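You operate a simulated robot arm through the tools that you are given. There is no shell and no other tool. Be economical: measure what you need, move in short steps, check, and stop when the job is done.

Carry out the task below with a simulated two-armed robot. There is one attempt and no reset: what you move stays moved.

Task
Lay the gold and the silver strip in the cradle two-handed, swing the band over and pull its tail tight.
Fine: the gold one on the side of the cradle's stops; the band stands clear above the strips.

The check looks at the end state, three seconds after you hand in, the way a careful person would. Anything else that was tipped, shoved, dropped, spilled or broken makes it a failure.

Robot
Two 7-joint arms with two-finger grippers on one trunk, on a base that drives. Base frame: it is fixed to the floor where the robot stands at the start and does not move with it; the origin is under the middle of the robot, x ahead of it, y to its left, z up. Units: m, degrees, N and s.
The left shoulder is at the start at [0.06, 0.123, 0.895], the right one opposite. With the tool pointing down near the work surface each hand reaches from about 0.36 to 0.8 m from the robot's upright axis, wherever it stands, measured 20 degrees to its own side. Places, roughly: band tail [-0.6, 0.3, 0.7]; blue band [-0.6, 0.8, 0.9]; cradle bed [-0.6, 0.6, 0.8]. Payload 1.47 kg a hand.
Tool frame (each hand has its own): the origin (TCP) lies between the finger pads and is the grasp point; the fingertips stand 0.016 m ahead of it; z points along the fingers, y is the line along which they close. Largest opening 0.087 m; the body of the gripper starts 0.055 m behind the TCP.
Orientation is that of the tool frame in the base frame, as a unit quaternion [x, y, z, w]. With the fingers straight down and closing along the base's y, the tool's x points along the base's -x, its y along +y and its z along -z.

Tools
- The arms move only by the tool servo_tool. It takes "left_motion", "right_motion" or both (then of equal length, played together; a hand with none holds still); each is a list of rows, each a list of 6 numbers: the shift along the tool's x, y, z in cm, then the turn, a rotation vector about the tool's x, y, z in degrees. In form: [[tx, ty, tz, rx, ry, rz], ...]. A call has 1 to 10 rows; each row is the pose to reach, as a shift and turn from the pose commanded when the call began, along the tool's axes at that moment. "left_claw" and "right_claw" are, for a hand that has rows, the closure, from 0 (fully open) to 1 (shut), set as the call begins (left out, the last holds). Each row takes 0.2 s and may step no farther than 0.05 m and 8.6 degrees from the row before; otherwise, or with a gripper value out of range, the whole call is refused. Where a pose cannot be reached the arm comes as near as it can. A force on the tool above 40 N (or 10 N above the force at the start of the call, whichever is more), or a blocked arm, ends the call early, and 0.2 s more pass. Each finger travels about 0.153 m/s and halts on what it meets, pressing with about 28 N; the grip force reading is that of the motor and also rises with nothing between the fingers. The clock runs only during rows and for 0.2 s after the last one: add rows that repeat a pose to give the fingers time. It gives the time, the measured TCP pose, the force on the tool (base axes), the opening and the grip force at its end, in the units of the frame above (readings bear some noise), with the torque about the TCP (base axes, N m) and any sound that the robot's microphone picked up.
- Cameras (640 x 400 px; columns grow to the right, rows downward): "scene" is now at [0.058, 0.0646, 1.4523]; the picture's right is [0.80, -0.60, 0.00], its down [-0.44, -0.58, -0.69] and it looks along [0.41, 0.55, -0.72] (base axes); focal length 214 px, centre (320, 200). "left" rides on the left gripper at [0.073, -0.012, -0.09] in its tool frame; the picture's right is [0.16, 0.99, 0.00], its down [-0.72, 0.12, -0.68] and it looks along [-0.67, 0.11, 0.73] (tool axes); focal length 247 px, centre (320, 200). "right" rides on the right gripper at [0.073, 0.012, -0.089] in its tool frame; the picture's right is [-0.16, 0.99, 0.00], its down [-0.72, -0.12, -0.68] and it looks along [-0.67, -0.11, 0.73] (tool axes); focal length 247 px, centre (320, 200). There is no depth. A picture from a camera that has moved, and an enlarged one, comes with that camera's place and axes in the base frame and with its lens.
- grab_frame(camera): a new picture of that camera. The clock stands still meanwhile.
- slide_trunk(by): slides the trunk up (or, below 0, down) by that many m; the arms and the scene camera ride with it, the base frame stays. It gives what a move gives, with no picture.
- drive_base(legs): drives the robot by 1 to 6 legs, each [ahead, left, turn to the left] in m, m and degrees, along the robot's own axes; the way and the turn of a leg run together, so that a leg with both is an arc; at most 1.5 m and 180 degrees a leg. The arms and the cameras ride along, it lands a little off, and it stops where it bumps. It gives what a move gives.
- pan_tilt(pan, tilt): turns the head with the scene camera to pan (to the left, within 120 degrees either way) and tilt (down, from -29 to 69), counted from straight ahead of the robot. It gives what a move gives.
- close_up(camera, box): a new picture of the part [left, top, right, bottom] of that camera's present view, enlarged. The clock stands still meanwhile.
- hand_in(): hands the job in; it is judged then, once.

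Work in short steps. Places have to be worked out from the pictures, the camera data and where the tool is seen: move nearer, look again, correct. Check each grasp and each placing, and mend what went wrong. You have 120 turns and 108 pictures in all, those below and enlarged ones among them. Open the grippers and draw the arms clear of the work before you hand the job in, unless the task says otherwise; then end with one line.

The tools are called as name(argument=value, ...) on one line, values as JSON. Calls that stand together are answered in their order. servo_tool: Moves the arms, as the interface text tells. Its arguments: {"type":"object","properties":{"left_motion":{"type":"array"},"left_claw":{"type":"number"},"right_motion":{"type":"array"},"right_claw":{"type":"number"}},"required":[]} The other tools are called the same way: slide_trunk (by) slides the trunk up or down; drive_base (legs) drives the base; pan_tilt (pan, tilt) turns the head that bears the scene camera; grab_frame (camera) takes a picture; close_up (camera, box) takes an enlarged picture of a part of a camera's view; hand_in () hands the job in.

At the start:

```text
t: 0.0
left_eef_pos: [0.3446, 0.5238, 1.1929]
left_orientation: [0.0, 1.0, 0.001, 0.0]
left_contact_force: [-0.5, 0.3, 0.0]
left_torque: [0.01, 0.0, 0.0]
left_grip_width: 0.0871
left_grasp_force: 0.0
right_eef_pos: [0.3872, 0.066, 1.2233]
right_orientation: [0.0, 1.0, 0.0, 0.0]
right_contact_force: [0.1, 0.3, 0.2]
right_torque: [-0.03, 0.03, -0.02]
right_grip_width: 0.087
right_grasp_force: 0.1
trunk travel left (down, up): [-0.05, 0.18]
robot x, y, heading: [0.0008, 0.0022, 0.2]
head pan, tilt: [53.0, 46.4]
```

scene: 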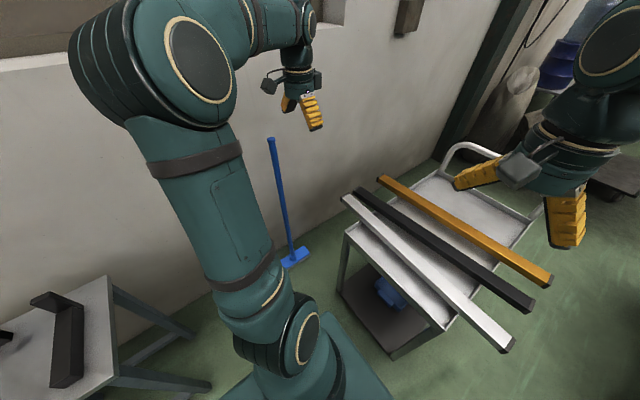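
right: 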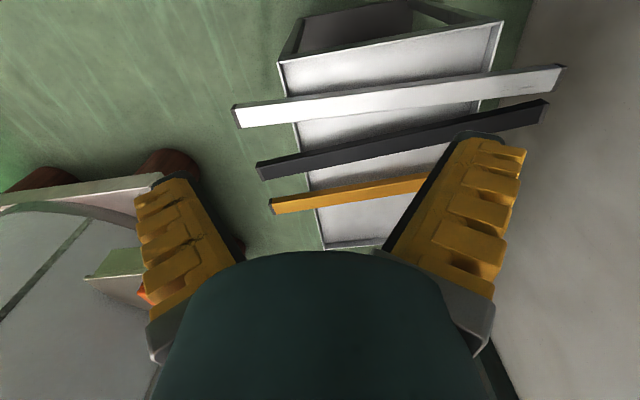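
left: 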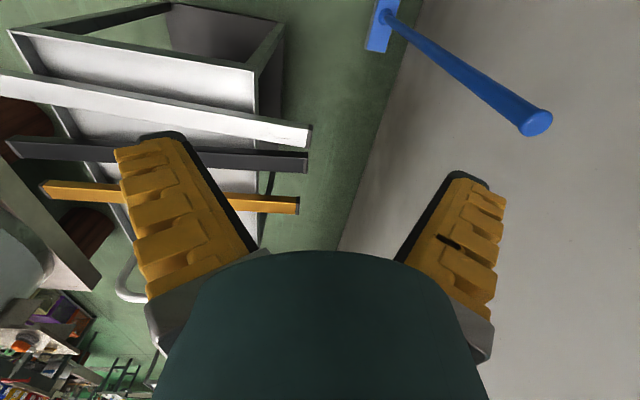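

I see three strips (silver, black, gold) lying on a cart ahead-left, and a bench with the cradle behind-left. I turn the head to view the cradle first.

pan_tilt(pan=118, tilt=38)

grab_frame(camera="scene")

```text
t: 1.4
left_eef_pos: [0.3434, 0.5247, 1.1929]
left_orientation: [0.0, 1.0, 0.0, 0.0]
left_contact_force: [0.2, -0.4, -0.7]
left_torque: [0.02, -0.01, 0.0]
left_grip_width: 0.0872
left_grasp_force: 0.1
right_eef_pos: [0.3864, 0.0651, 1.2237]
right_orientation: [0.0, 1.0, 0.001, 0.0]
right_contact_force: [-0.3, -0.3, -0.1]
right_torque: [0.01, 0.0, -0.01]
right_grip_width: 0.087
right_grasp_force: 0.0
trunk travel left (down, up): [-0.05, 0.18]
robot x, y, heading: [-0.0043, -0.002, 0.2]
head pan, tilt: [118.0, 38.0]
```

```text
104 pictures are left
camera scene: at [-0.0307, 0.0768, 1.4646], right [0.88, 0.47, 0.0], down [0.29, -0.54, -0.79], along [-0.37, 0.7, -0.62], focal length 214 px, centre (320, 200)
```

scene: 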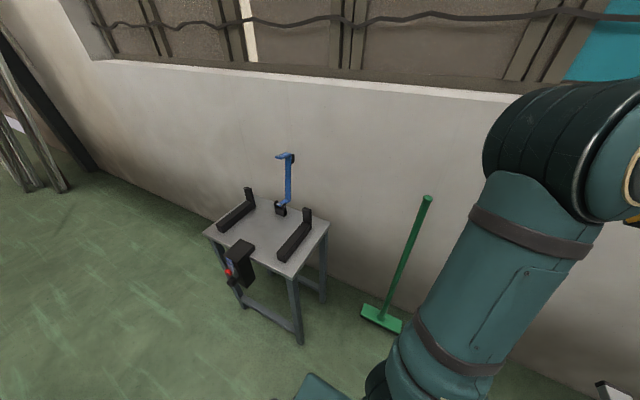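

close_up(camera="scene", box=[190, 140, 350, 340])

```text
2.00 times, centred on (270, 240) of scene
camera zoom: at [-0.0307, 0.0768, 1.4646], right [0.88, 0.47, 0.0], down [0.29, -0.54, -0.79], along [-0.37, 0.7, -0.62], focal length 429 px, centre (420, 120)
```

zoom: 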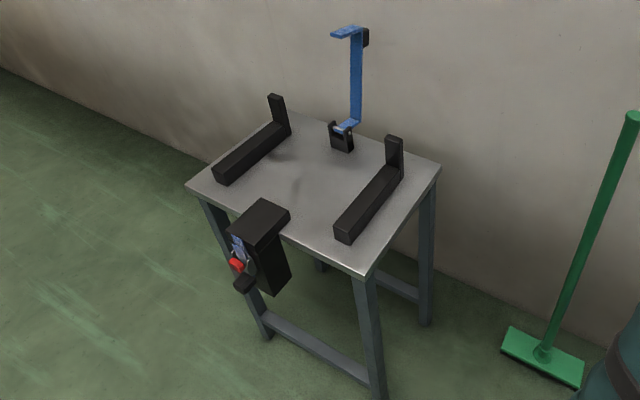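

The bench bars run along y at x≈-0.70 and -0.38, with the stops on the wall side and the band's hinge at the back. The strips lie along y, centred near y≈0.2. I'll drive left to centre on them, then look.

drive_base(legs=[[0, 0.195, 0]])

pan_tilt(pan=0, tilt=50)

grab_frame(camera="scene")

grab_frame(camera="right")

```text
t: 3.7
left_eef_pos: [0.3435, 0.7203, 1.1931]
left_orientation: [-0.001, 1.0, 0.0, 0.0]
left_contact_force: [-0.3, -0.8, -0.5]
left_torque: [0.02, 0.04, -0.02]
left_grip_width: 0.087
left_grasp_force: 0.1
right_eef_pos: [0.3875, 0.2603, 1.2243]
right_orientation: [-0.002, 1.0, 0.0, 0.001]
right_contact_force: [0.8, -0.1, -0.2]
right_torque: [-0.03, -0.03, 0.0]
right_grip_width: 0.087
right_grasp_force: 0.1
trunk travel left (down, up): [-0.05, 0.18]
robot x, y, heading: [0.0003, 0.195, 0.2]
head pan, tilt: [118.0, 38.0]
```

```text
t: 5.7
left_eef_pos: [0.3422, 0.7187, 1.1922]
left_orientation: [-0.001, 1.0, 0.0, 0.0]
left_contact_force: [-0.2, 0.0, -0.1]
left_torque: [-0.02, -0.01, -0.01]
left_grip_width: 0.0871
left_grasp_force: 0.1
right_eef_pos: [0.3881, 0.2601, 1.2235]
right_orientation: [-0.001, 1.0, 0.0, 0.0]
right_contact_force: [0.5, 0.0, 0.2]
right_torque: [0.0, 0.01, 0.01]
right_grip_width: 0.0868
right_grasp_force: 0.1
trunk travel left (down, up): [-0.05, 0.18]
robot x, y, heading: [0.0013, 0.1958, -0.1]
head pan, tilt: [0.0, 50.0]
```

```text
102 pictures are left
camera scene: at [0.0866, 0.1946, 1.4475], right [0.0, -1.0, 0.0], down [-0.77, 0.0, -0.64], along [0.64, 0.0, -0.77], focal length 214 px, centre (320, 200)
```

scene: 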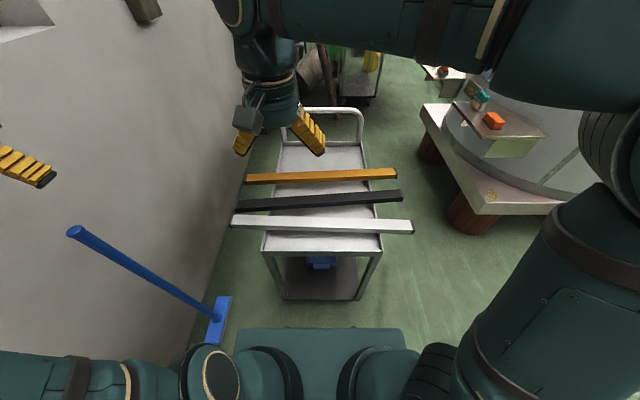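

```text
101 pictures are left
camera right: at [0.3146, 0.2724, 1.3132], right [0.16, 0.99, 0.0], down [0.72, -0.11, 0.68], along [0.67, -0.11, -0.73], focal length 247 px, centre (320, 200)
```

right: 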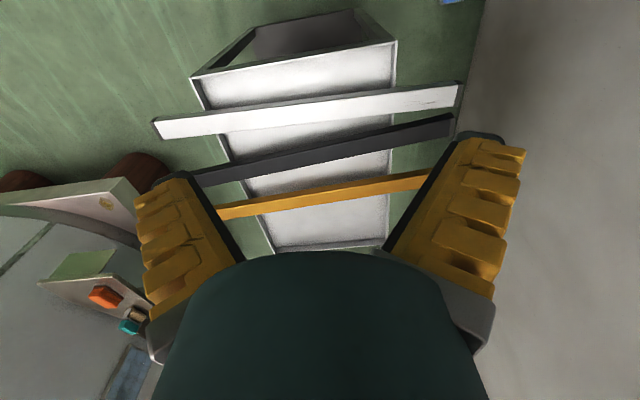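

Triangulating: strip tops at z≈0.78; gold from (0.80,-0.15) to (0.76,0.53), silver from (0.52,-0.15) to (0.55,0.53). I turn the hands so they close along x and spread them, cameras outboard.

servo_tool(left_motion=[[-2, -2.8, 1, 0, 0, 8], [-4, -5.6, 2, 0, 0, 16], [-6, -8.4, 3, 0, 0, 24], [-8, -11.2, 4, 0, 0, 32], [-10, -14, 5, 0, 0, 40], [-12, -16.8, 6, 0, 0, 48], [-14, -19.6, 7, 0, 0, 56], [-16, -22.4, 8, 0, 0, 64], [-18, -25.2, 9, 0, 0, 72], [-20, -28, 10, 0, 0, 80]], right_motion=[[-1.5, -3.2, 1.3, 0, 0, -8], [-3, -6.4, 2.6, 0, 0, -16], [-4.5, -9.6, 3.9, 0, 0, -24], [-6, -12.8, 5.2, 0, 0, -32], [-7.5, -16, 6.5, 0, 0, -40], [-9, -19.2, 7.8, 0, 0, -48], [-10.5, -22.4, 9.1, 0, 0, -56], [-12, -25.6, 10.4, 0, 0, -64], [-13.5, -28.8, 11.7, 0, 0, -72], [-15, -32, 13, 0, 0, -80]])

drive_base(legs=[[0.1, 0, 0]])

grab_frame(camera="left")

grab_frame(camera="right")

```text
t: 7.9
left_eef_pos: [0.5446, 0.4373, 1.0907]
left_orientation: [0.643, 0.766, 0.0, 0.0]
left_contact_force: [0.6, -0.3, 0.2]
left_torque: [0.0, 0.03, 0.02]
left_grip_width: 0.0871
left_grasp_force: 0.2
right_eef_pos: [0.5387, -0.061, 1.0933]
right_orientation: [-0.644, 0.765, 0.001, -0.001]
right_contact_force: [-0.1, -0.6, -0.2]
right_torque: [0.03, 0.01, -0.01]
right_grip_width: 0.0869
right_grasp_force: 0.0
trunk travel left (down, up): [-0.05, 0.18]
robot x, y, heading: [-0.0037, 0.1973, -0.1]
head pan, tilt: [0.0, 50.0]
```

```text
t: 9.0
left_eef_pos: [0.6455, 0.4392, 1.0898]
left_orientation: [0.643, 0.766, -0.001, 0.0]
left_contact_force: [0.4, -0.5, -0.4]
left_torque: [-0.03, 0.01, 0.03]
left_grip_width: 0.0871
left_grasp_force: 0.0
right_eef_pos: [0.6372, -0.0604, 1.0929]
right_orientation: [-0.644, 0.765, 0.0, 0.0]
right_contact_force: [1.0, 0.6, -0.4]
right_torque: [-0.03, 0.04, 0.02]
right_grip_width: 0.087
right_grasp_force: 0.0
trunk travel left (down, up): [-0.05, 0.18]
robot x, y, heading: [0.0953, 0.1934, -0.0]
head pan, tilt: [0.0, 50.0]
```

```text
100 pictures are left
camera left: at [0.6205, 0.5072, 1.179], right [0.94, 0.33, 0.0], down [0.24, -0.69, 0.68], along [0.22, -0.64, -0.73], focal length 247 px, centre (320, 200)
```

left: 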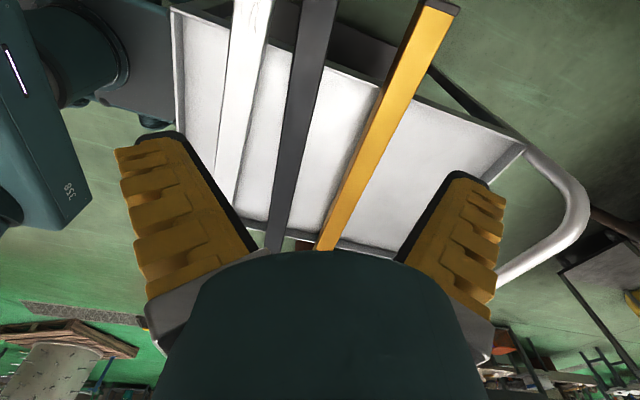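

```text
99 pictures are left
camera right: at [0.6139, -0.1297, 1.1833], right [-0.95, 0.33, 0.0], down [0.24, 0.69, 0.68], along [0.22, 0.64, -0.73], focal length 247 px, centre (320, 200)
```

right: 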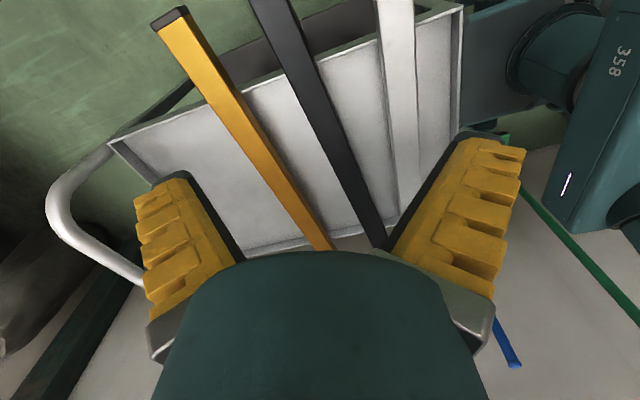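

The gold strip's line refined: x≈0.79 at y=0.44, x≈0.81 at y=-0.06. I move both hands above it, aligned, at TCP z≈0.90.

servo_tool(left_motion=[[-0.42, 2.4, 3.17, 0, 0, 1.3], [-0.84, 4.79, 6.33, 0, 0, 2.6], [-1.27, 7.19, 9.5, 0, 0, 3.9], [-1.69, 9.59, 12.67, 0, 0, 5.1], [-2.11, 11.98, 15.83, 0, 0, 6.4], [-2.53, 14.38, 19, 0, 0, 7.7], [-2.53, 14.38, 19, 0, 0, 7.7]], right_motion=[[-0.5, -2.86, 3.17, 0, 0, -2], [-1, -5.71, 6.33, 0, 0, -4.1], [-1.51, -8.57, 9.5, 0, 0, -6.1], [-2.01, -11.43, 12.67, 0, 0, -8.2], [-2.52, -14.28, 15.83, 0, 0, -10.2], [-3.02, -17.14, 19, 0, 0, -12.3], [-3.02, -17.14, 19, 0, 0, -12.3]])

grab_frame(camera="left")

grab_frame(camera="right")

grab_frame(camera="scene")

```text
t: 10.6
left_eef_pos: [0.7867, 0.4369, 0.9024]
left_orientation: [0.693, 0.721, 0.0, 0.0]
left_contact_force: [-0.3, -0.1, 0.5]
left_torque: [-0.01, -0.02, 0.01]
left_grip_width: 0.0871
left_grasp_force: 0.0
right_eef_pos: [0.8088, -0.0622, 0.9048]
right_orientation: [0.722, -0.692, 0.001, -0.001]
right_contact_force: [-0.4, -1.0, -0.1]
right_torque: [0.0, -0.02, -0.01]
right_grip_width: 0.087
right_grasp_force: 0.0
trunk travel left (down, up): [-0.05, 0.18]
robot x, y, heading: [0.1008, 0.1953, 0.1]
head pan, tilt: [0.0, 50.0]
```

```text
98 pictures are left
camera left: at [0.7716, 0.5086, 0.9912], right [0.98, 0.2, 0.0], down [0.14, -0.72, 0.68], along [0.14, -0.67, -0.73], focal length 247 px, centre (320, 200)
```

left: 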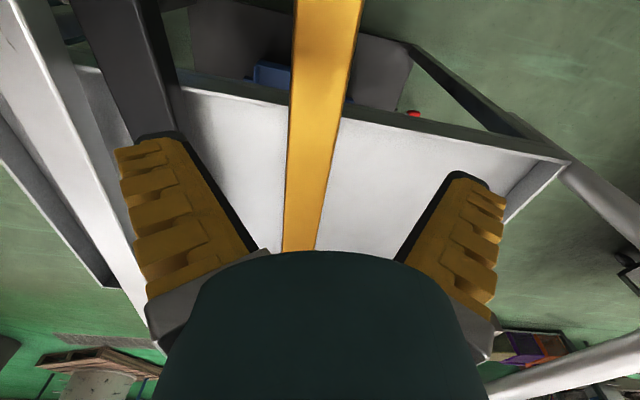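

```text
97 pictures are left
camera right: at [0.8003, -0.135, 0.994], right [-0.99, 0.12, 0.0], down [0.08, 0.73, 0.68], along [0.08, 0.68, -0.73], focal length 247 px, centre (320, 200)
```

right: 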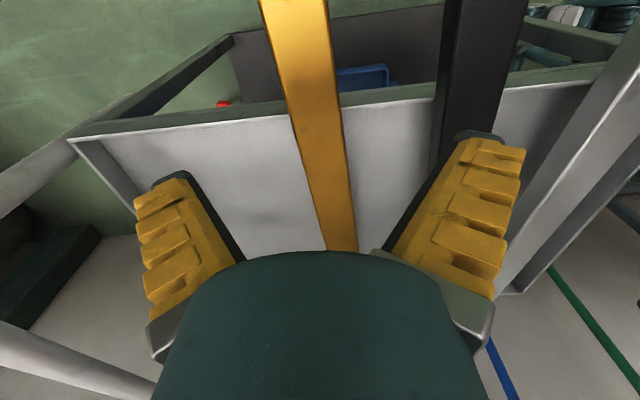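

```text
96 pictures are left
camera scene: at [0.1848, 0.1947, 1.4477], right [0.0, -1.0, 0.0], down [-0.77, 0.0, -0.64], along [0.64, 0.0, -0.77], focal length 214 px, centre (320, 200)
```

scene: 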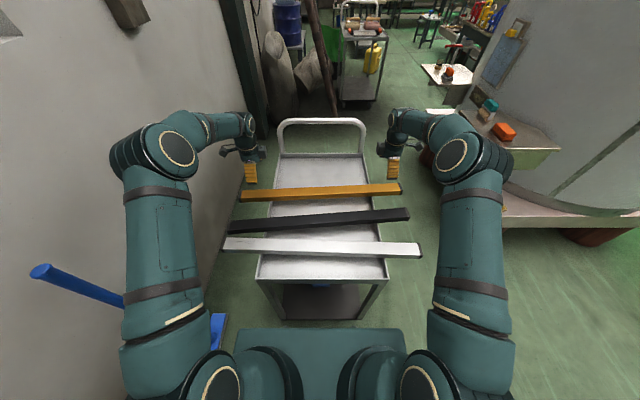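

Gold is centred in the left hand; the right hand should shift ~5 mm in +x. I descend to TCP z≈0.81 and check the thickness with a zoom.

servo_tool(left_motion=[[0, 0, 4.6, 0, 0, 0], [0, 0, 9.2, 0, 0, 0], [0, 0, 9.2, 0, 0, 0]], right_motion=[[0, -0.5, 4.7, 0, 0, 0], [0, -0.5, 9.4, 0, 0, 0], [0, -0.5, 9.4, 0, 0, 0]])

close_up(camera="scene", box=[360, 140, 440, 270])

grab_frame(camera="left")

grab_frame(camera="right")

```text
t: 11.4
left_eef_pos: [0.7887, 0.4353, 0.8089]
left_orientation: [0.693, 0.721, 0.0, 0.0]
left_contact_force: [-0.2, 0.1, 0.4]
left_torque: [-0.03, 0.01, 0.0]
left_grip_width: 0.0871
left_grasp_force: 0.0
right_eef_pos: [0.8127, -0.0619, 0.8122]
right_orientation: [0.722, -0.692, 0.001, 0.0]
right_contact_force: [0.3, 0.3, -0.1]
right_torque: [0.0, 0.0, 0.0]
right_grip_width: 0.0869
right_grasp_force: 0.1
trunk travel left (down, up): [-0.05, 0.18]
robot x, y, heading: [0.0983, 0.194, -0.0]
head pan, tilt: [0.0, 50.0]
```

```text
3.08 times, centred on (400, 205) of scene
camera zoom: at [0.1854, 0.1947, 1.4476], right [0.0, -1.0, 0.0], down [-0.77, 0.0, -0.64], along [0.64, 0.0, -0.77], focal length 660 px, centre (74, 185)
```

zoom: 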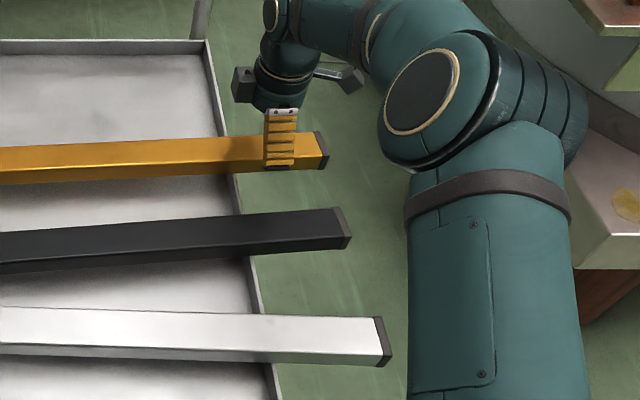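

```text
94 pictures are left
camera left: at [0.774, 0.5071, 0.8976], right [0.98, 0.2, 0.0], down [0.14, -0.72, 0.68], along [0.14, -0.67, -0.73], focal length 247 px, centre (320, 200)
```

left: 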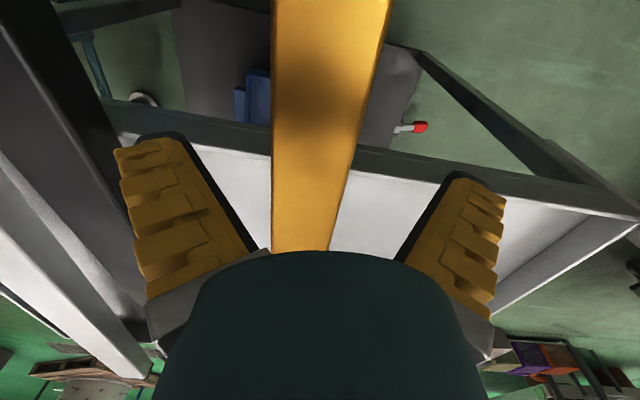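

```text
93 pictures are left
camera right: at [0.8056, -0.1352, 0.902], right [-0.99, 0.12, 0.0], down [0.09, 0.73, 0.68], along [0.08, 0.68, -0.73], focal length 247 px, centre (320, 200)
```

right: 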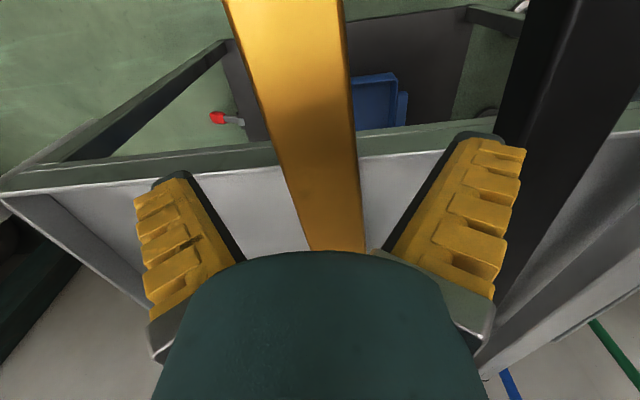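

Strip ≈4 cm wide, 2–3 cm thick; the cart rim sits at y≈0.42 and -0.033, close to my fingers. I shift the hands outwards 2 cm/1 cm and descend to TCP z≈0.77.

servo_tool(left_motion=[[2, 0.1, 0, 0, 0, 0], [2, 0.1, 2, 0, 0, 0], [2, 0.1, 3.9, 0, 0, 0], [2, 0.1, 3.9, 0, 0, 0]], right_motion=[[1, 0, 0, 0, 0, 0], [1, 0, 2, 0, 0, 0], [1, 0, 4.2, 0, 0, 0], [1, 0, 4.2, 0, 0, 0]])

close_up(camera="scene", box=[360, 140, 440, 200])

close_up(camera="scene", box=[210, 140, 290, 200])

```text
t: 12.4
left_eef_pos: [0.789, 0.4557, 0.7702]
left_orientation: [0.692, 0.722, 0.0, 0.0]
left_contact_force: [-0.1, 0.1, -0.4]
left_torque: [-0.01, -0.01, -0.01]
left_grip_width: 0.0872
left_grasp_force: 0.1
right_eef_pos: [0.816, -0.0712, 0.7697]
right_orientation: [0.721, -0.692, 0.0, 0.0]
right_contact_force: [-0.2, 0.7, 0.7]
right_torque: [0.0, 0.0, 0.02]
right_grip_width: 0.0872
right_grasp_force: 0.0
trunk travel left (down, up): [-0.05, 0.18]
robot x, y, heading: [0.1012, 0.1922, -0.2]
head pan, tilt: [0.0, 50.0]
```

```text
6.67 times, centred on (400, 170) of scene
camera zoom: at [0.1857, 0.1946, 1.4475], right [0.0, -1.0, 0.0], down [-0.77, 0.0, -0.64], along [0.64, 0.0, -0.77], focal length 1430 px, centre (-213, 400)
```

zoom: 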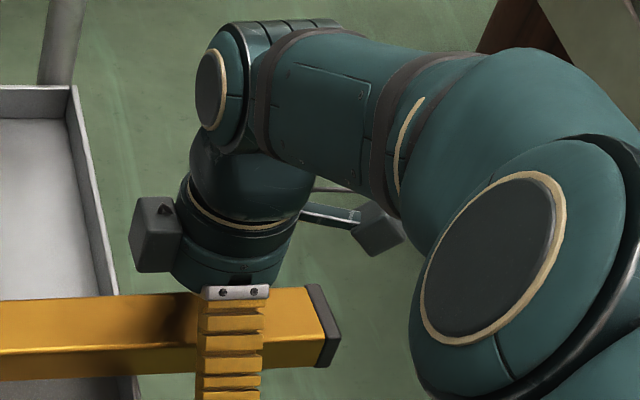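

```text
6.67 times, centred on (250, 170) of scene
camera zoom: at [0.1857, 0.1946, 1.4475], right [0.0, -1.0, 0.0], down [-0.77, 0.0, -0.64], along [0.64, 0.0, -0.77], focal length 1430 px, centre (787, 400)
```

zoom: 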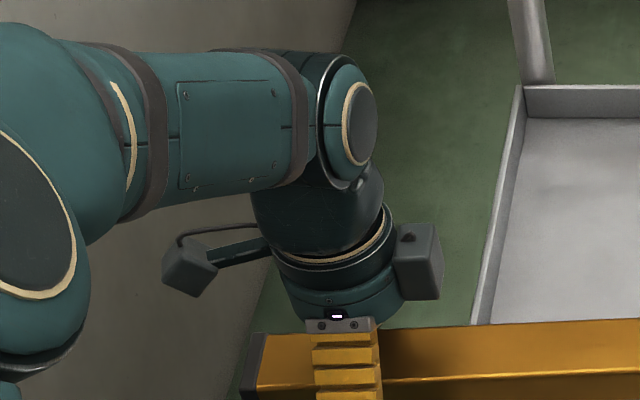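

The fingers straddle the strip well below its top. I close both grippers.

servo_tool(left_motion=[[0, 0, 0, 0, 0, 0], [0, 0, 0, 0, 0, 0], [0, 0, 0, 0, 0, 0]], right_motion=[[0, 0, 0, 0, 0, 0], [0, 0, 0, 0, 0, 0], [0, 0, 0, 0, 0, 0]], left_claw=1, right_claw=1)

close_up(camera="scene", box=[200, 130, 440, 280])

```text
t: 13.2
left_eef_pos: [0.7882, 0.4573, 0.769]
left_orientation: [0.692, 0.721, 0.0, 0.0]
left_contact_force: [2.0, 1.0, 0.0]
left_torque: [0.13, 0.18, 0.32]
left_grip_width: 0.0453
left_grasp_force: 27.9
right_eef_pos: [0.816, -0.0711, 0.7691]
right_orientation: [0.722, -0.692, 0.0, -0.001]
right_contact_force: [-2.0, -1.1, 0.2]
right_torque: [0.11, -0.12, 0.29]
right_grip_width: 0.0452
right_grasp_force: 27.6
trunk travel left (down, up): [-0.05, 0.18]
robot x, y, heading: [0.0995, 0.1935, -0.0]
head pan, tilt: [0.0, 50.0]
```

```text
2.67 times, centred on (320, 205) of scene
camera zoom: at [0.186, 0.1946, 1.4474], right [0.0, -1.0, 0.0], down [-0.77, 0.0, -0.64], along [0.64, 0.0, -0.77], focal length 572 px, centre (320, 187)
```

zoom: 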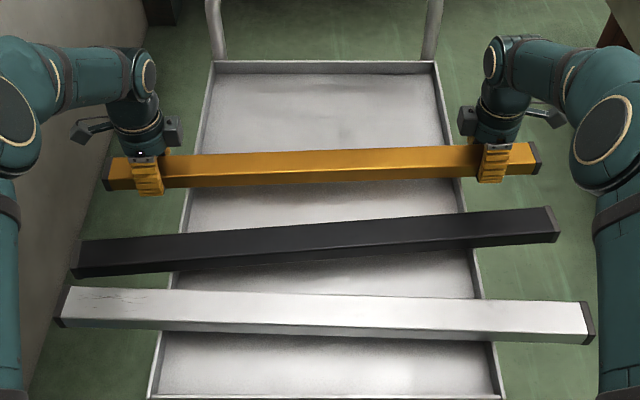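

Both grips hold at 45 mm. I lift both hands together by 18 cm.

servo_tool(left_motion=[[0, 0, -1, 0, 0, 0], [0, 0, -3, 0, 0, 0], [0, 0, -6, 0, 0, 0], [0, 0, -9, 0, 0, 0], [0, 0, -12, 0, 0, 0], [0, 0, -15, 0, 0, 0], [0, 0, -18, 0, 0, 0], [0, 0, -18, 0, 0, 0]], right_motion=[[0, 0, -1, 0, 0, 0], [0, 0, -3, 0, 0, 0], [0, 0, -6, 0, 0, 0], [0, 0, -9, 0, 0, 0], [0, 0, -12, 0, 0, 0], [0, 0, -15, 0, 0, 0], [0, 0, -18, 0, 0, 0], [0, 0, -18, 0, 0, 0]])

grab_frame(camera="scene")

```text
t: 15.0
left_eef_pos: [0.7904, 0.4567, 0.9492]
left_orientation: [0.692, 0.722, -0.001, 0.0]
left_contact_force: [1.5, -6.2, 0.3]
left_torque: [-0.61, -0.03, 0.26]
left_grip_width: 0.0455
left_grasp_force: 28.4
right_eef_pos: [0.8155, -0.0697, 0.9479]
right_orientation: [0.722, -0.691, 0.0, 0.001]
right_contact_force: [0.0, 6.9, -4.0]
right_torque: [-0.44, -0.04, 0.02]
right_grip_width: 0.0454
right_grasp_force: 28.1
trunk travel left (down, up): [-0.05, 0.18]
robot x, y, heading: [0.099, 0.1937, 0.1]
head pan, tilt: [0.0, 50.0]
```

```text
89 pictures are left
camera scene: at [0.1867, 0.1947, 1.4473], right [0.0, -1.0, 0.0], down [-0.77, 0.0, -0.64], along [0.64, 0.0, -0.77], focal length 214 px, centre (320, 200)
```

scene: 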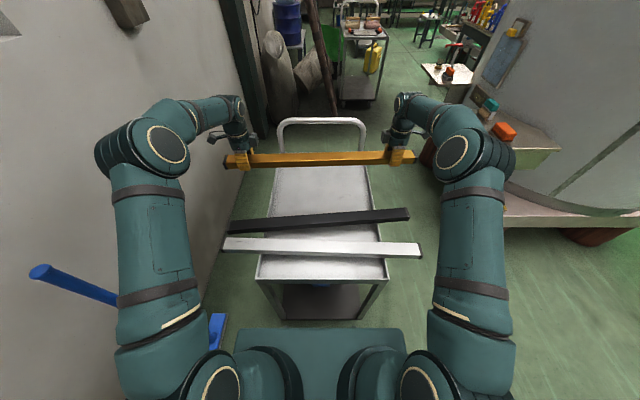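

Held fine. I draw the strip in towards the body and square it, then look behind to the right before driving.

servo_tool(left_motion=[[0.12, -2.97, 0, 0, 0, 0.34], [0.24, -5.93, 0, 0, 0, 0.68], [0.36, -8.9, 0, 0, 0, 1.02], [0.48, -11.87, 0, 0, 0, 1.36], [0.6, -14.84, 0, 0, 0, 1.7], [0.71, -17.8, 0, 0, 0, 2.05], [0.83, -20.77, 0, 0, 0, 2.4], [0.95, -23.74, 0, 0, 0, 2.73], [0.95, -23.74, 0, 0, 0, 2.73]], right_motion=[[-0.13, 3.28, 0, 0, 0, 0.34], [-0.26, 6.56, 0, 0, 0, 0.68], [-0.39, 9.85, 0, 0, 0, 1.02], [-0.52, 13.13, 0, 0, 0, 1.36], [-0.66, 16.41, 0, 0, 0, 1.7], [-0.79, 19.7, 0, 0, 0, 2.05], [-0.92, 22.98, 0, 0, 0, 2.4], [-1.05, 26.26, 0, 0, 0, 2.73], [-1.05, 26.26, 0, 0, 0, 2.73]])

pan_tilt(pan=-110, tilt=35)

grab_frame(camera="scene")

pan_tilt(pan=118, tilt=35)

grab_frame(camera="scene")

```text
t: 17.0
left_eef_pos: [0.5536, 0.4592, 0.9494]
left_orientation: [0.71, 0.704, 0.0, 0.0]
left_contact_force: [-0.6, 9.4, -2.5]
left_torque: [-0.02, 0.01, 0.01]
left_grip_width: 0.0454
left_grasp_force: 28.3
right_eef_pos: [0.5538, -0.0697, 0.9485]
right_orientation: [-0.704, 0.71, -0.001, -0.001]
right_contact_force: [0.4, -9.6, -2.8]
right_torque: [0.12, 0.0, 0.05]
right_grip_width: 0.0453
right_grasp_force: 27.9
trunk travel left (down, up): [-0.05, 0.18]
robot x, y, heading: [0.0988, 0.191, -0.0]
head pan, tilt: [0.0, 50.0]
```

```text
t: 18.9
left_eef_pos: [0.5522, 0.458, 0.9497]
left_orientation: [0.71, 0.704, 0.0, 0.0]
left_contact_force: [-0.5, 14.9, -1.3]
left_torque: [0.07, 0.0, 0.2]
left_grip_width: 0.0455
left_grasp_force: 28.4
right_eef_pos: [0.5516, -0.0687, 0.9491]
right_orientation: [-0.704, 0.71, -0.001, 0.001]
right_contact_force: [0.2, -16.7, -1.4]
right_torque: [-0.03, -0.02, 0.19]
right_grip_width: 0.0456
right_grasp_force: 27.8
trunk travel left (down, up): [-0.05, 0.18]
robot x, y, heading: [0.0986, 0.1958, 0.2]
head pan, tilt: [-110.0, 35.0]
```

```text
88 pictures are left
camera scene: at [0.0792, 0.1118, 1.4692], right [-0.94, 0.34, 0.0], down [0.2, 0.54, -0.82], along [-0.28, -0.77, -0.57], focal length 214 px, centre (320, 200)
```

scene: 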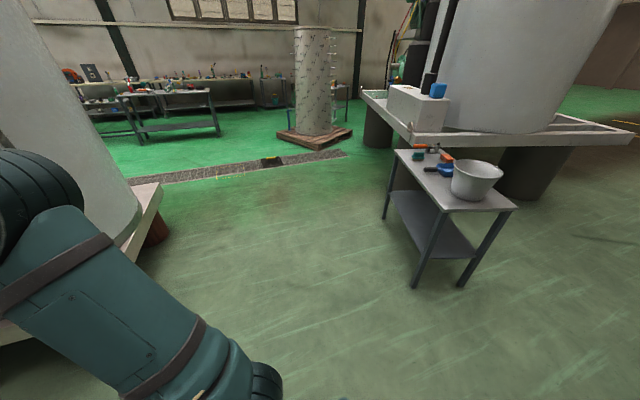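

```text
t: 22.1
left_eef_pos: [0.5531, 0.4579, 0.9494]
left_orientation: [0.709, 0.705, 0.0, 0.0]
left_contact_force: [0.9, 11.4, -2.5]
left_torque: [0.03, 0.01, 0.17]
left_grip_width: 0.0454
left_grasp_force: 28.4
right_eef_pos: [0.5528, -0.0688, 0.9492]
right_orientation: [-0.705, 0.709, 0.0, 0.0]
right_contact_force: [-0.3, -11.2, -1.5]
right_torque: [-0.02, 0.04, 0.11]
right_grip_width: 0.0456
right_grasp_force: 28.2
trunk travel left (down, up): [-0.05, 0.18]
robot x, y, heading: [0.0988, 0.1937, 0.2]
head pan, tilt: [118.0, 35.0]
```

```text
87 pictures are left
camera scene: at [0.0678, 0.2723, 1.4692], right [0.88, 0.47, 0.0], down [0.27, -0.51, -0.82], along [-0.39, 0.72, -0.57], focal length 214 px, centre (320, 200)
```

scene: 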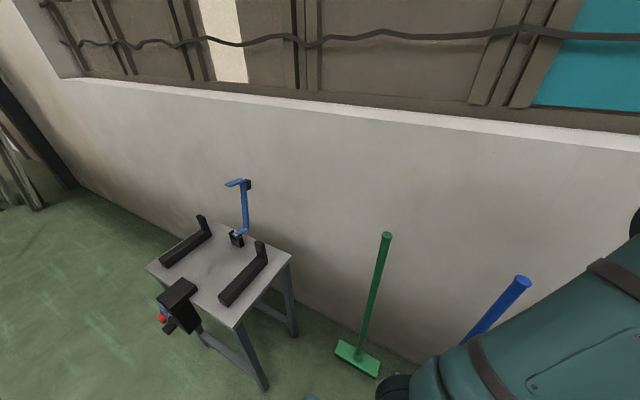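

The way is clear: a side table stands near (-0.9,-0.5) but with enough room. I drive back and right, then turn 90° left to face the bench from y≈-0.25.

drive_base(legs=[[-0.25, 0, 0], [-0.39, -0.44, 0], [0, 0, 45], [0, 0, 45]])

pan_tilt(pan=0, tilt=50)

grab_frame(camera="scene")

```text
t: 32.0
left_eef_pos: [-0.8079, 0.2114, 0.9497]
left_orientation: [-0.004, 1.0, -0.001, 0.0]
left_contact_force: [1.9, 0.6, -1.4]
left_torque: [0.0, -0.05, 0.2]
left_grip_width: 0.0453
left_grasp_force: 27.6
right_eef_pos: [-0.2822, 0.2186, 0.95]
right_orientation: [1.0, 0.004, -0.001, 0.0]
right_contact_force: [-2.1, -0.4, -2.2]
right_torque: [0.0, 0.03, 0.19]
right_grip_width: 0.0454
right_grasp_force: 28.1
trunk travel left (down, up): [-0.05, 0.18]
robot x, y, heading: [-0.5387, -0.2376, 91.0]
head pan, tilt: [118.0, 35.0]
```

```text
t: 34.0
left_eef_pos: [-0.8079, 0.2128, 0.9506]
left_orientation: [-0.005, 1.0, 0.0, -0.001]
left_contact_force: [0.9, 0.7, -2.5]
left_torque: [-0.01, 0.0, 0.2]
left_grip_width: 0.0452
left_grasp_force: 28.2
right_eef_pos: [-0.2815, 0.2196, 0.9491]
right_orientation: [1.0, 0.005, 0.0, 0.0]
right_contact_force: [0.3, -1.5, -1.5]
right_torque: [-0.02, -0.01, 0.2]
right_grip_width: 0.0454
right_grasp_force: 28.3
trunk travel left (down, up): [-0.05, 0.18]
robot x, y, heading: [-0.5391, -0.2368, 91.0]
head pan, tilt: [0.0, 50.0]
```

```text
86 pictures are left
camera scene: at [-0.5388, -0.1497, 1.4474], right [1.0, 0.02, 0.0], down [0.01, -0.77, -0.64], along [-0.01, 0.64, -0.77], focal length 214 px, centre (320, 200)
```

scene: 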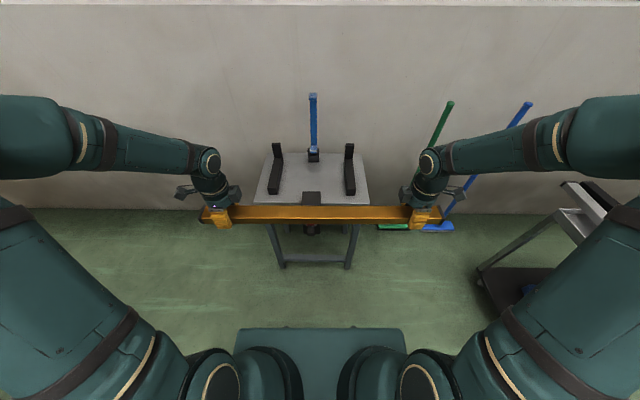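

Facing the bench now. I zoom in to fix the cradle's geometry.

close_up(camera="scene", box=[240, 80, 400, 240])

```text
2.50 times, centred on (320, 160) of scene
camera zoom: at [-0.5388, -0.1497, 1.4474], right [1.0, 0.02, 0.0], down [0.01, -0.77, -0.64], along [-0.01, 0.64, -0.77], focal length 536 px, centre (320, 300)
```

zoom: 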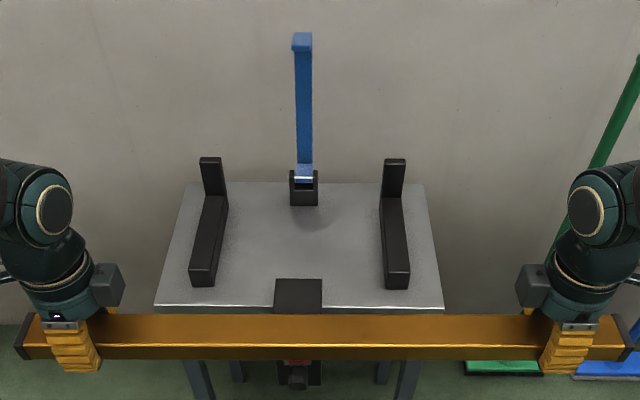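

Fixes: bars' centreline x≈-0.585 (bars at ±0.17), bed top z≈0.765, inner stop face y≈0.675, band top (-0.583,0.766,1.035). I drive forward 0.19 and 0.045 left, correcting the heading.

drive_base(legs=[[0.19, 0.045, -1]])

close_up(camera="scene", box=[240, 60, 400, 220])

grab_frame(camera="left")

grab_frame(camera="right")

```text
t: 35.6
left_eef_pos: [-0.8437, 0.407, 0.95]
left_orientation: [0.007, 1.0, -0.001, 0.0]
left_contact_force: [-0.6, 1.1, -2.3]
left_torque: [-0.01, -0.04, 0.2]
left_grip_width: 0.0454
left_grasp_force: 28.1
right_eef_pos: [-0.3161, 0.4039, 0.9488]
right_orientation: [1.0, -0.006, 0.0, 0.001]
right_contact_force: [-0.3, -0.4, -1.8]
right_torque: [-0.02, -0.01, 0.18]
right_grip_width: 0.0455
right_grasp_force: 27.8
trunk travel left (down, up): [-0.05, 0.18]
robot x, y, heading: [-0.5815, -0.0508, 89.6]
head pan, tilt: [0.0, 50.0]
```

```text
2.50 times, centred on (320, 140) of scene
camera zoom: at [-0.582, 0.0412, 1.4473], right [1.0, 0.0, 0.0], down [0.0, -0.77, -0.64], along [0.0, 0.64, -0.77], focal length 536 px, centre (320, 350)
```

zoom: 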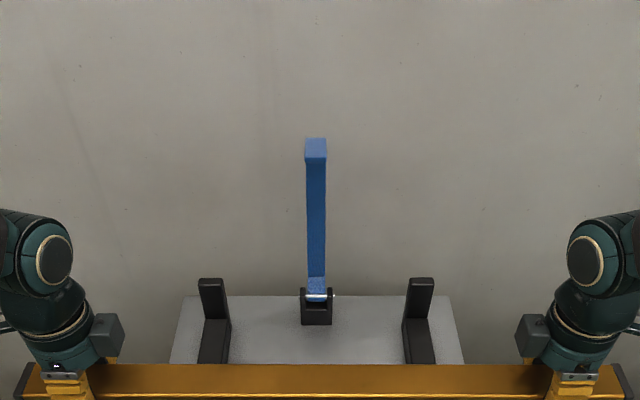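

```text
83 pictures are left
camera left: at [-0.9163, 0.3968, 1.0388], right [-0.15, 0.99, 0.0], down [0.72, 0.11, 0.68], along [0.67, 0.1, -0.73], focal length 247 px, centre (320, 200)
```

left: 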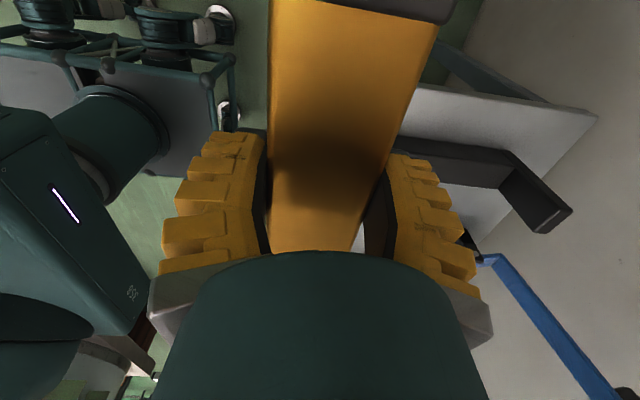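

```text
82 pictures are left
camera right: at [-0.2436, 0.3924, 1.0386], right [-0.17, -0.99, 0.0], down [-0.72, 0.13, 0.68], along [-0.67, 0.11, -0.73], focal length 247 px, centre (320, 200)
```

right: 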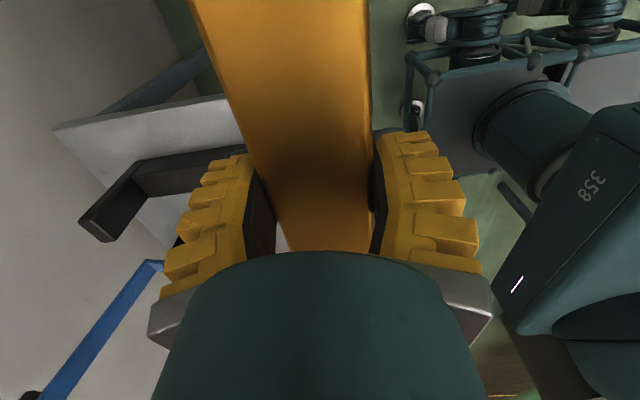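

Stop inner face appears at y≈0.66. I extend the arms to bring the gold strip over the bed at y≈0.622, centred on x≈-0.585, keeping z 0.95.

servo_tool(left_motion=[[0.2, 3, 0, 0, 0, 0], [0.5, 7, 0, 0, 0, -0.1], [0.8, 11, 0, 0, 0, -0.2], [1.0, 15, 0, 0, 0, -0.2], [1.2, 19, 0, 0, 0, -0.3], [1.4, 21.5, 0, 0, 0, -0.34], [1.4, 21.5, 0, 0, 0, -0.34]], right_motion=[[-0.2, -3.05, 0, 0, 0, 0], [-0.5, -7.1, 0, 0, 0, -0.1], [-0.8, -11.15, 0, 0, 0, -0.2], [-1.0, -15.2, 0, 0, 0, -0.2], [-1.2, -19.25, 0, 0, 0, -0.3], [-1.4, -21.8, 0, 0, 0, -0.34], [-1.4, -21.8, 0, 0, 0, -0.34]])

grab_frame(camera="left")

grab_frame(camera="right")

close_up(camera="scene", box=[200, 60, 440, 220])

```text
t: 37.2
left_eef_pos: [-0.853, 0.6215, 0.9496]
left_orientation: [0.003, 1.0, -0.001, 0.0]
left_contact_force: [-7.3, 1.5, -0.2]
left_torque: [0.02, -0.48, 0.26]
left_grip_width: 0.0455
left_grasp_force: 28.1
right_eef_pos: [-0.3274, 0.6227, 0.9485]
right_orientation: [1.0, -0.004, 0.0, 0.0]
right_contact_force: [7.7, -1.7, -3.1]
right_torque: [-0.04, -0.56, 0.23]
right_grip_width: 0.0453
right_grasp_force: 28.6
trunk travel left (down, up): [-0.05, 0.18]
robot x, y, heading: [-0.5821, -0.0482, 89.5]
head pan, tilt: [0.0, 50.0]
```

```text
81 pictures are left
camera left: at [-0.9264, 0.6099, 1.0384], right [-0.15, 0.99, 0.0], down [0.73, 0.11, 0.68], along [0.67, 0.1, -0.73], focal length 247 px, centre (320, 200)
```

left: 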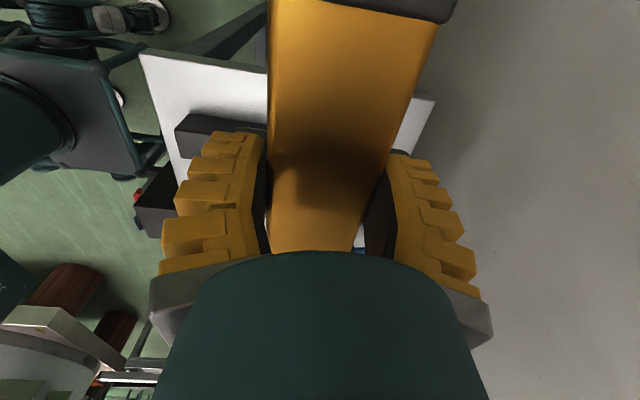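

```text
80 pictures are left
camera right: at [-0.2543, 0.6106, 1.0385], right [-0.16, -0.99, 0.0], down [-0.72, 0.12, 0.68], along [-0.67, 0.11, -0.73], focal length 247 px, centre (320, 200)
```

right: 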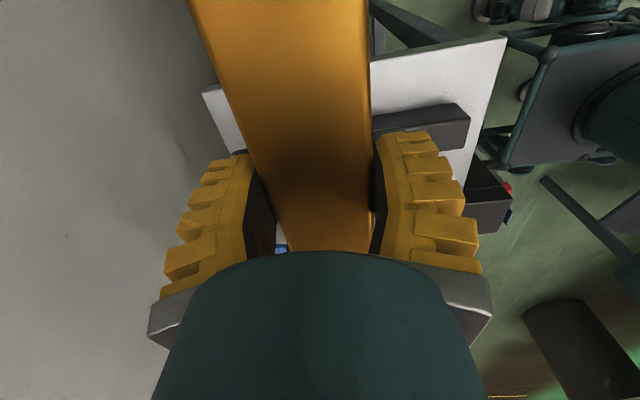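

```text
2.50 times, centred on (320, 140) of scene
camera zoom: at [-0.5817, 0.0395, 1.4475], right [1.0, 0.0, 0.0], down [0.0, -0.77, -0.64], along [0.0, 0.64, -0.77], focal length 536 px, centre (320, 350)
```

zoom: 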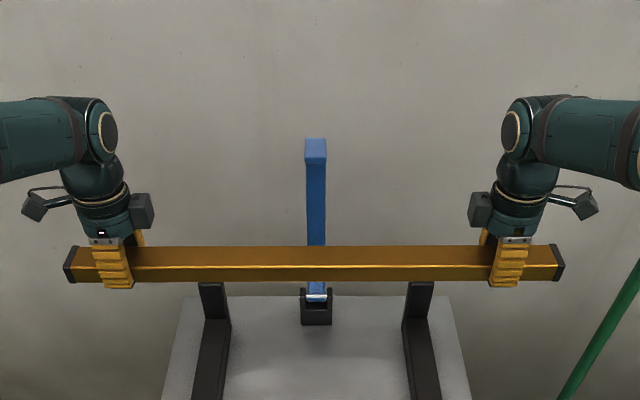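

Centred well. I lower to z≈0.885 and recheck the clearance to the stops.

servo_tool(left_motion=[[0, 0, 2.2, 0, 0, 0], [0, 0, 4.4, 0, 0, 0], [0, 0, 6.5, 0, 0, 0], [0, 0, 6.5, 0, 0, 0]], right_motion=[[0, 0, 2.2, 0, 0, 0], [0, 0, 4.4, 0, 0, 0], [0, 0, 6.5, 0, 0, 0], [0, 0, 6.5, 0, 0, 0]])

close_up(camera="scene", box=[200, 130, 360, 230])

grab_frame(camera="left")

```text
t: 38.2
left_eef_pos: [-0.8537, 0.6217, 0.8852]
left_orientation: [0.003, 1.0, 0.001, -0.001]
left_contact_force: [-13.7, -0.4, -2.1]
left_torque: [0.07, -0.02, 0.09]
left_grip_width: 0.0457
left_grasp_force: 27.7
right_eef_pos: [-0.3285, 0.623, 0.8851]
right_orientation: [1.0, -0.003, 0.0, 0.001]
right_contact_force: [13.8, -1.3, -2.2]
right_torque: [0.01, 0.37, 0.13]
right_grip_width: 0.0454
right_grasp_force: 28.1
trunk travel left (down, up): [-0.05, 0.18]
robot x, y, heading: [-0.577, -0.0481, 89.4]
head pan, tilt: [0.0, 50.0]
```

```text
4.00 times, centred on (280, 180) of scene
camera zoom: at [-0.5817, 0.0397, 1.4475], right [1.0, 0.0, 0.0], down [0.0, -0.77, -0.64], along [0.0, 0.64, -0.77], focal length 858 px, centre (480, 280)
```

zoom: 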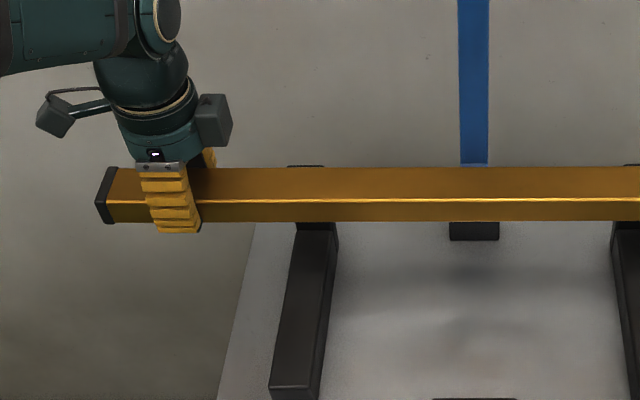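

```text
77 pictures are left
camera left: at [-0.9264, 0.6107, 0.9735], right [-0.15, 0.99, 0.0], down [0.73, 0.11, 0.68], along [0.67, 0.1, -0.73], focal length 247 px, centre (320, 200)
```

left: 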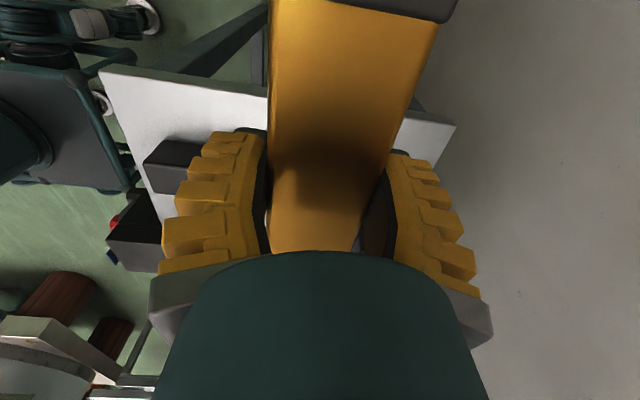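

Strip top is at TCP level, bottom at z≈0.86, its back edge y≈0.644. I shift 5 mm forward for clearance and lower to just above the bed, then gently.

servo_tool(left_motion=[[0, -0.5, 0, 0, 0, 0], [0, -0.5, 2, 0, 0, 0], [0, -0.5, 4, 0, 0, 0], [0, -0.5, 6, 0, 0, 0], [0, -0.5, 7, 0, 0, 0], [0, -0.5, 7, 0, 0, 0]], right_motion=[[0, 0.5, 0, 0, 0, 0], [0, 0.5, 2, 0, 0, 0], [0, 0.5, 4, 0, 0, 0], [0, 0.5, 6, 0, 0, 0], [0, 0.5, 7, 0, 0, 0], [0, 0.5, 7, 0, 0, 0]])

close_up(camera="scene", box=[200, 130, 360, 230])

close_up(camera="scene", box=[290, 130, 450, 230])

```text
t: 39.6
left_eef_pos: [-0.8539, 0.6173, 0.817]
left_orientation: [0.004, 1.0, 0.0, -0.001]
left_contact_force: [-9.5, 0.7, -1.4]
left_torque: [0.0, 0.03, 0.32]
left_grip_width: 0.0454
left_grasp_force: 27.7
right_eef_pos: [-0.3289, 0.6183, 0.8144]
right_orientation: [1.0, -0.003, 0.0, 0.001]
right_contact_force: [9.1, -0.4, -2.0]
right_torque: [-0.02, 0.21, 0.3]
right_grip_width: 0.0453
right_grasp_force: 27.8
trunk travel left (down, up): [-0.05, 0.18]
robot x, y, heading: [-0.5814, -0.0481, 89.6]
head pan, tilt: [0.0, 50.0]
```

```text
4.00 times, centred on (280, 180) of scene
camera zoom: at [-0.5817, 0.04, 1.4474], right [1.0, 0.0, 0.0], down [0.0, -0.77, -0.64], along [0.0, 0.64, -0.77], focal length 858 px, centre (480, 280)
```

zoom: 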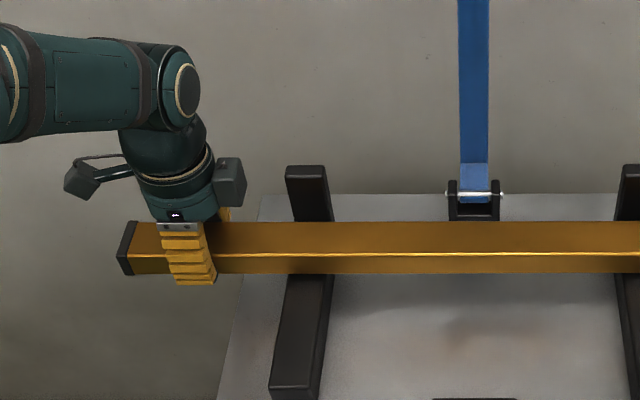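

```text
4.00 times, centred on (370, 180) of scene
camera zoom: at [-0.5817, 0.04, 1.4474], right [1.0, 0.0, 0.0], down [0.0, -0.77, -0.64], along [0.0, 0.64, -0.77], focal length 858 px, centre (120, 280)
```

zoom: 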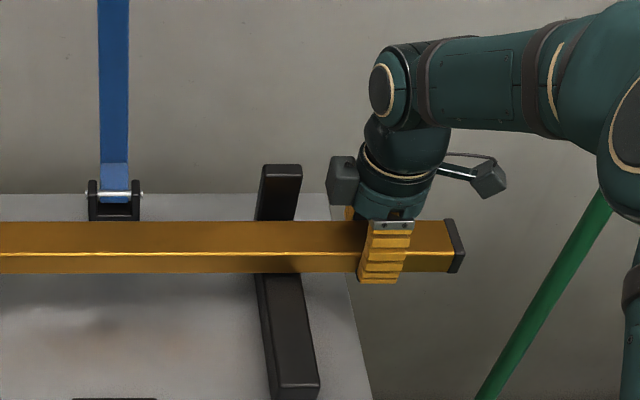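

Clear of the stops. Lowering slowly 2 cm.

servo_tool(left_motion=[[0, 0, 0.5, 0, 0, 0], [0, 0, 1.0, 0, 0, 0], [0, 0, 1.5, 0, 0, 0], [0, 0, 2.0, 0, 0, 0], [0, 0, 2.0, 0, 0, 0]], right_motion=[[0, 0, 0.4, 0, 0, 0], [0, 0, 0.8, 0, 0, 0], [0, 0, 1.3, 0, 0, 0], [0, 0, 1.8, 0, 0, 0], [0, 0, 1.8, 0, 0, 0]])

close_up(camera="scene", box=[200, 130, 360, 230])

```text
t: 40.8
left_eef_pos: [-0.853, 0.6182, 0.7983]
left_orientation: [0.004, 1.0, 0.002, 0.001]
left_contact_force: [3.3, 5.7, 16.0]
left_torque: [0.05, 0.02, 0.15]
left_grip_width: 0.047
left_grasp_force: 28.1
right_eef_pos: [-0.3298, 0.6177, 0.7993]
right_orientation: [1.0, -0.003, -0.001, -0.003]
right_contact_force: [-2.8, 0.0, 14.9]
right_torque: [0.04, 0.04, 0.08]
right_grip_width: 0.0468
right_grasp_force: 27.8
trunk travel left (down, up): [-0.05, 0.18]
robot x, y, heading: [-0.5848, -0.0466, 89.5]
head pan, tilt: [0.0, 50.0]
```

```text
4.00 times, centred on (280, 180) of scene
camera zoom: at [-0.5817, 0.0376, 1.4478], right [1.0, 0.0, 0.0], down [0.0, -0.76, -0.64], along [0.0, 0.64, -0.76], focal length 858 px, centre (480, 280)
```

zoom: 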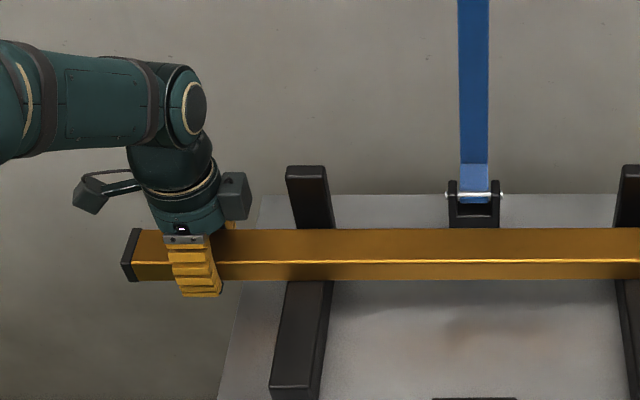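

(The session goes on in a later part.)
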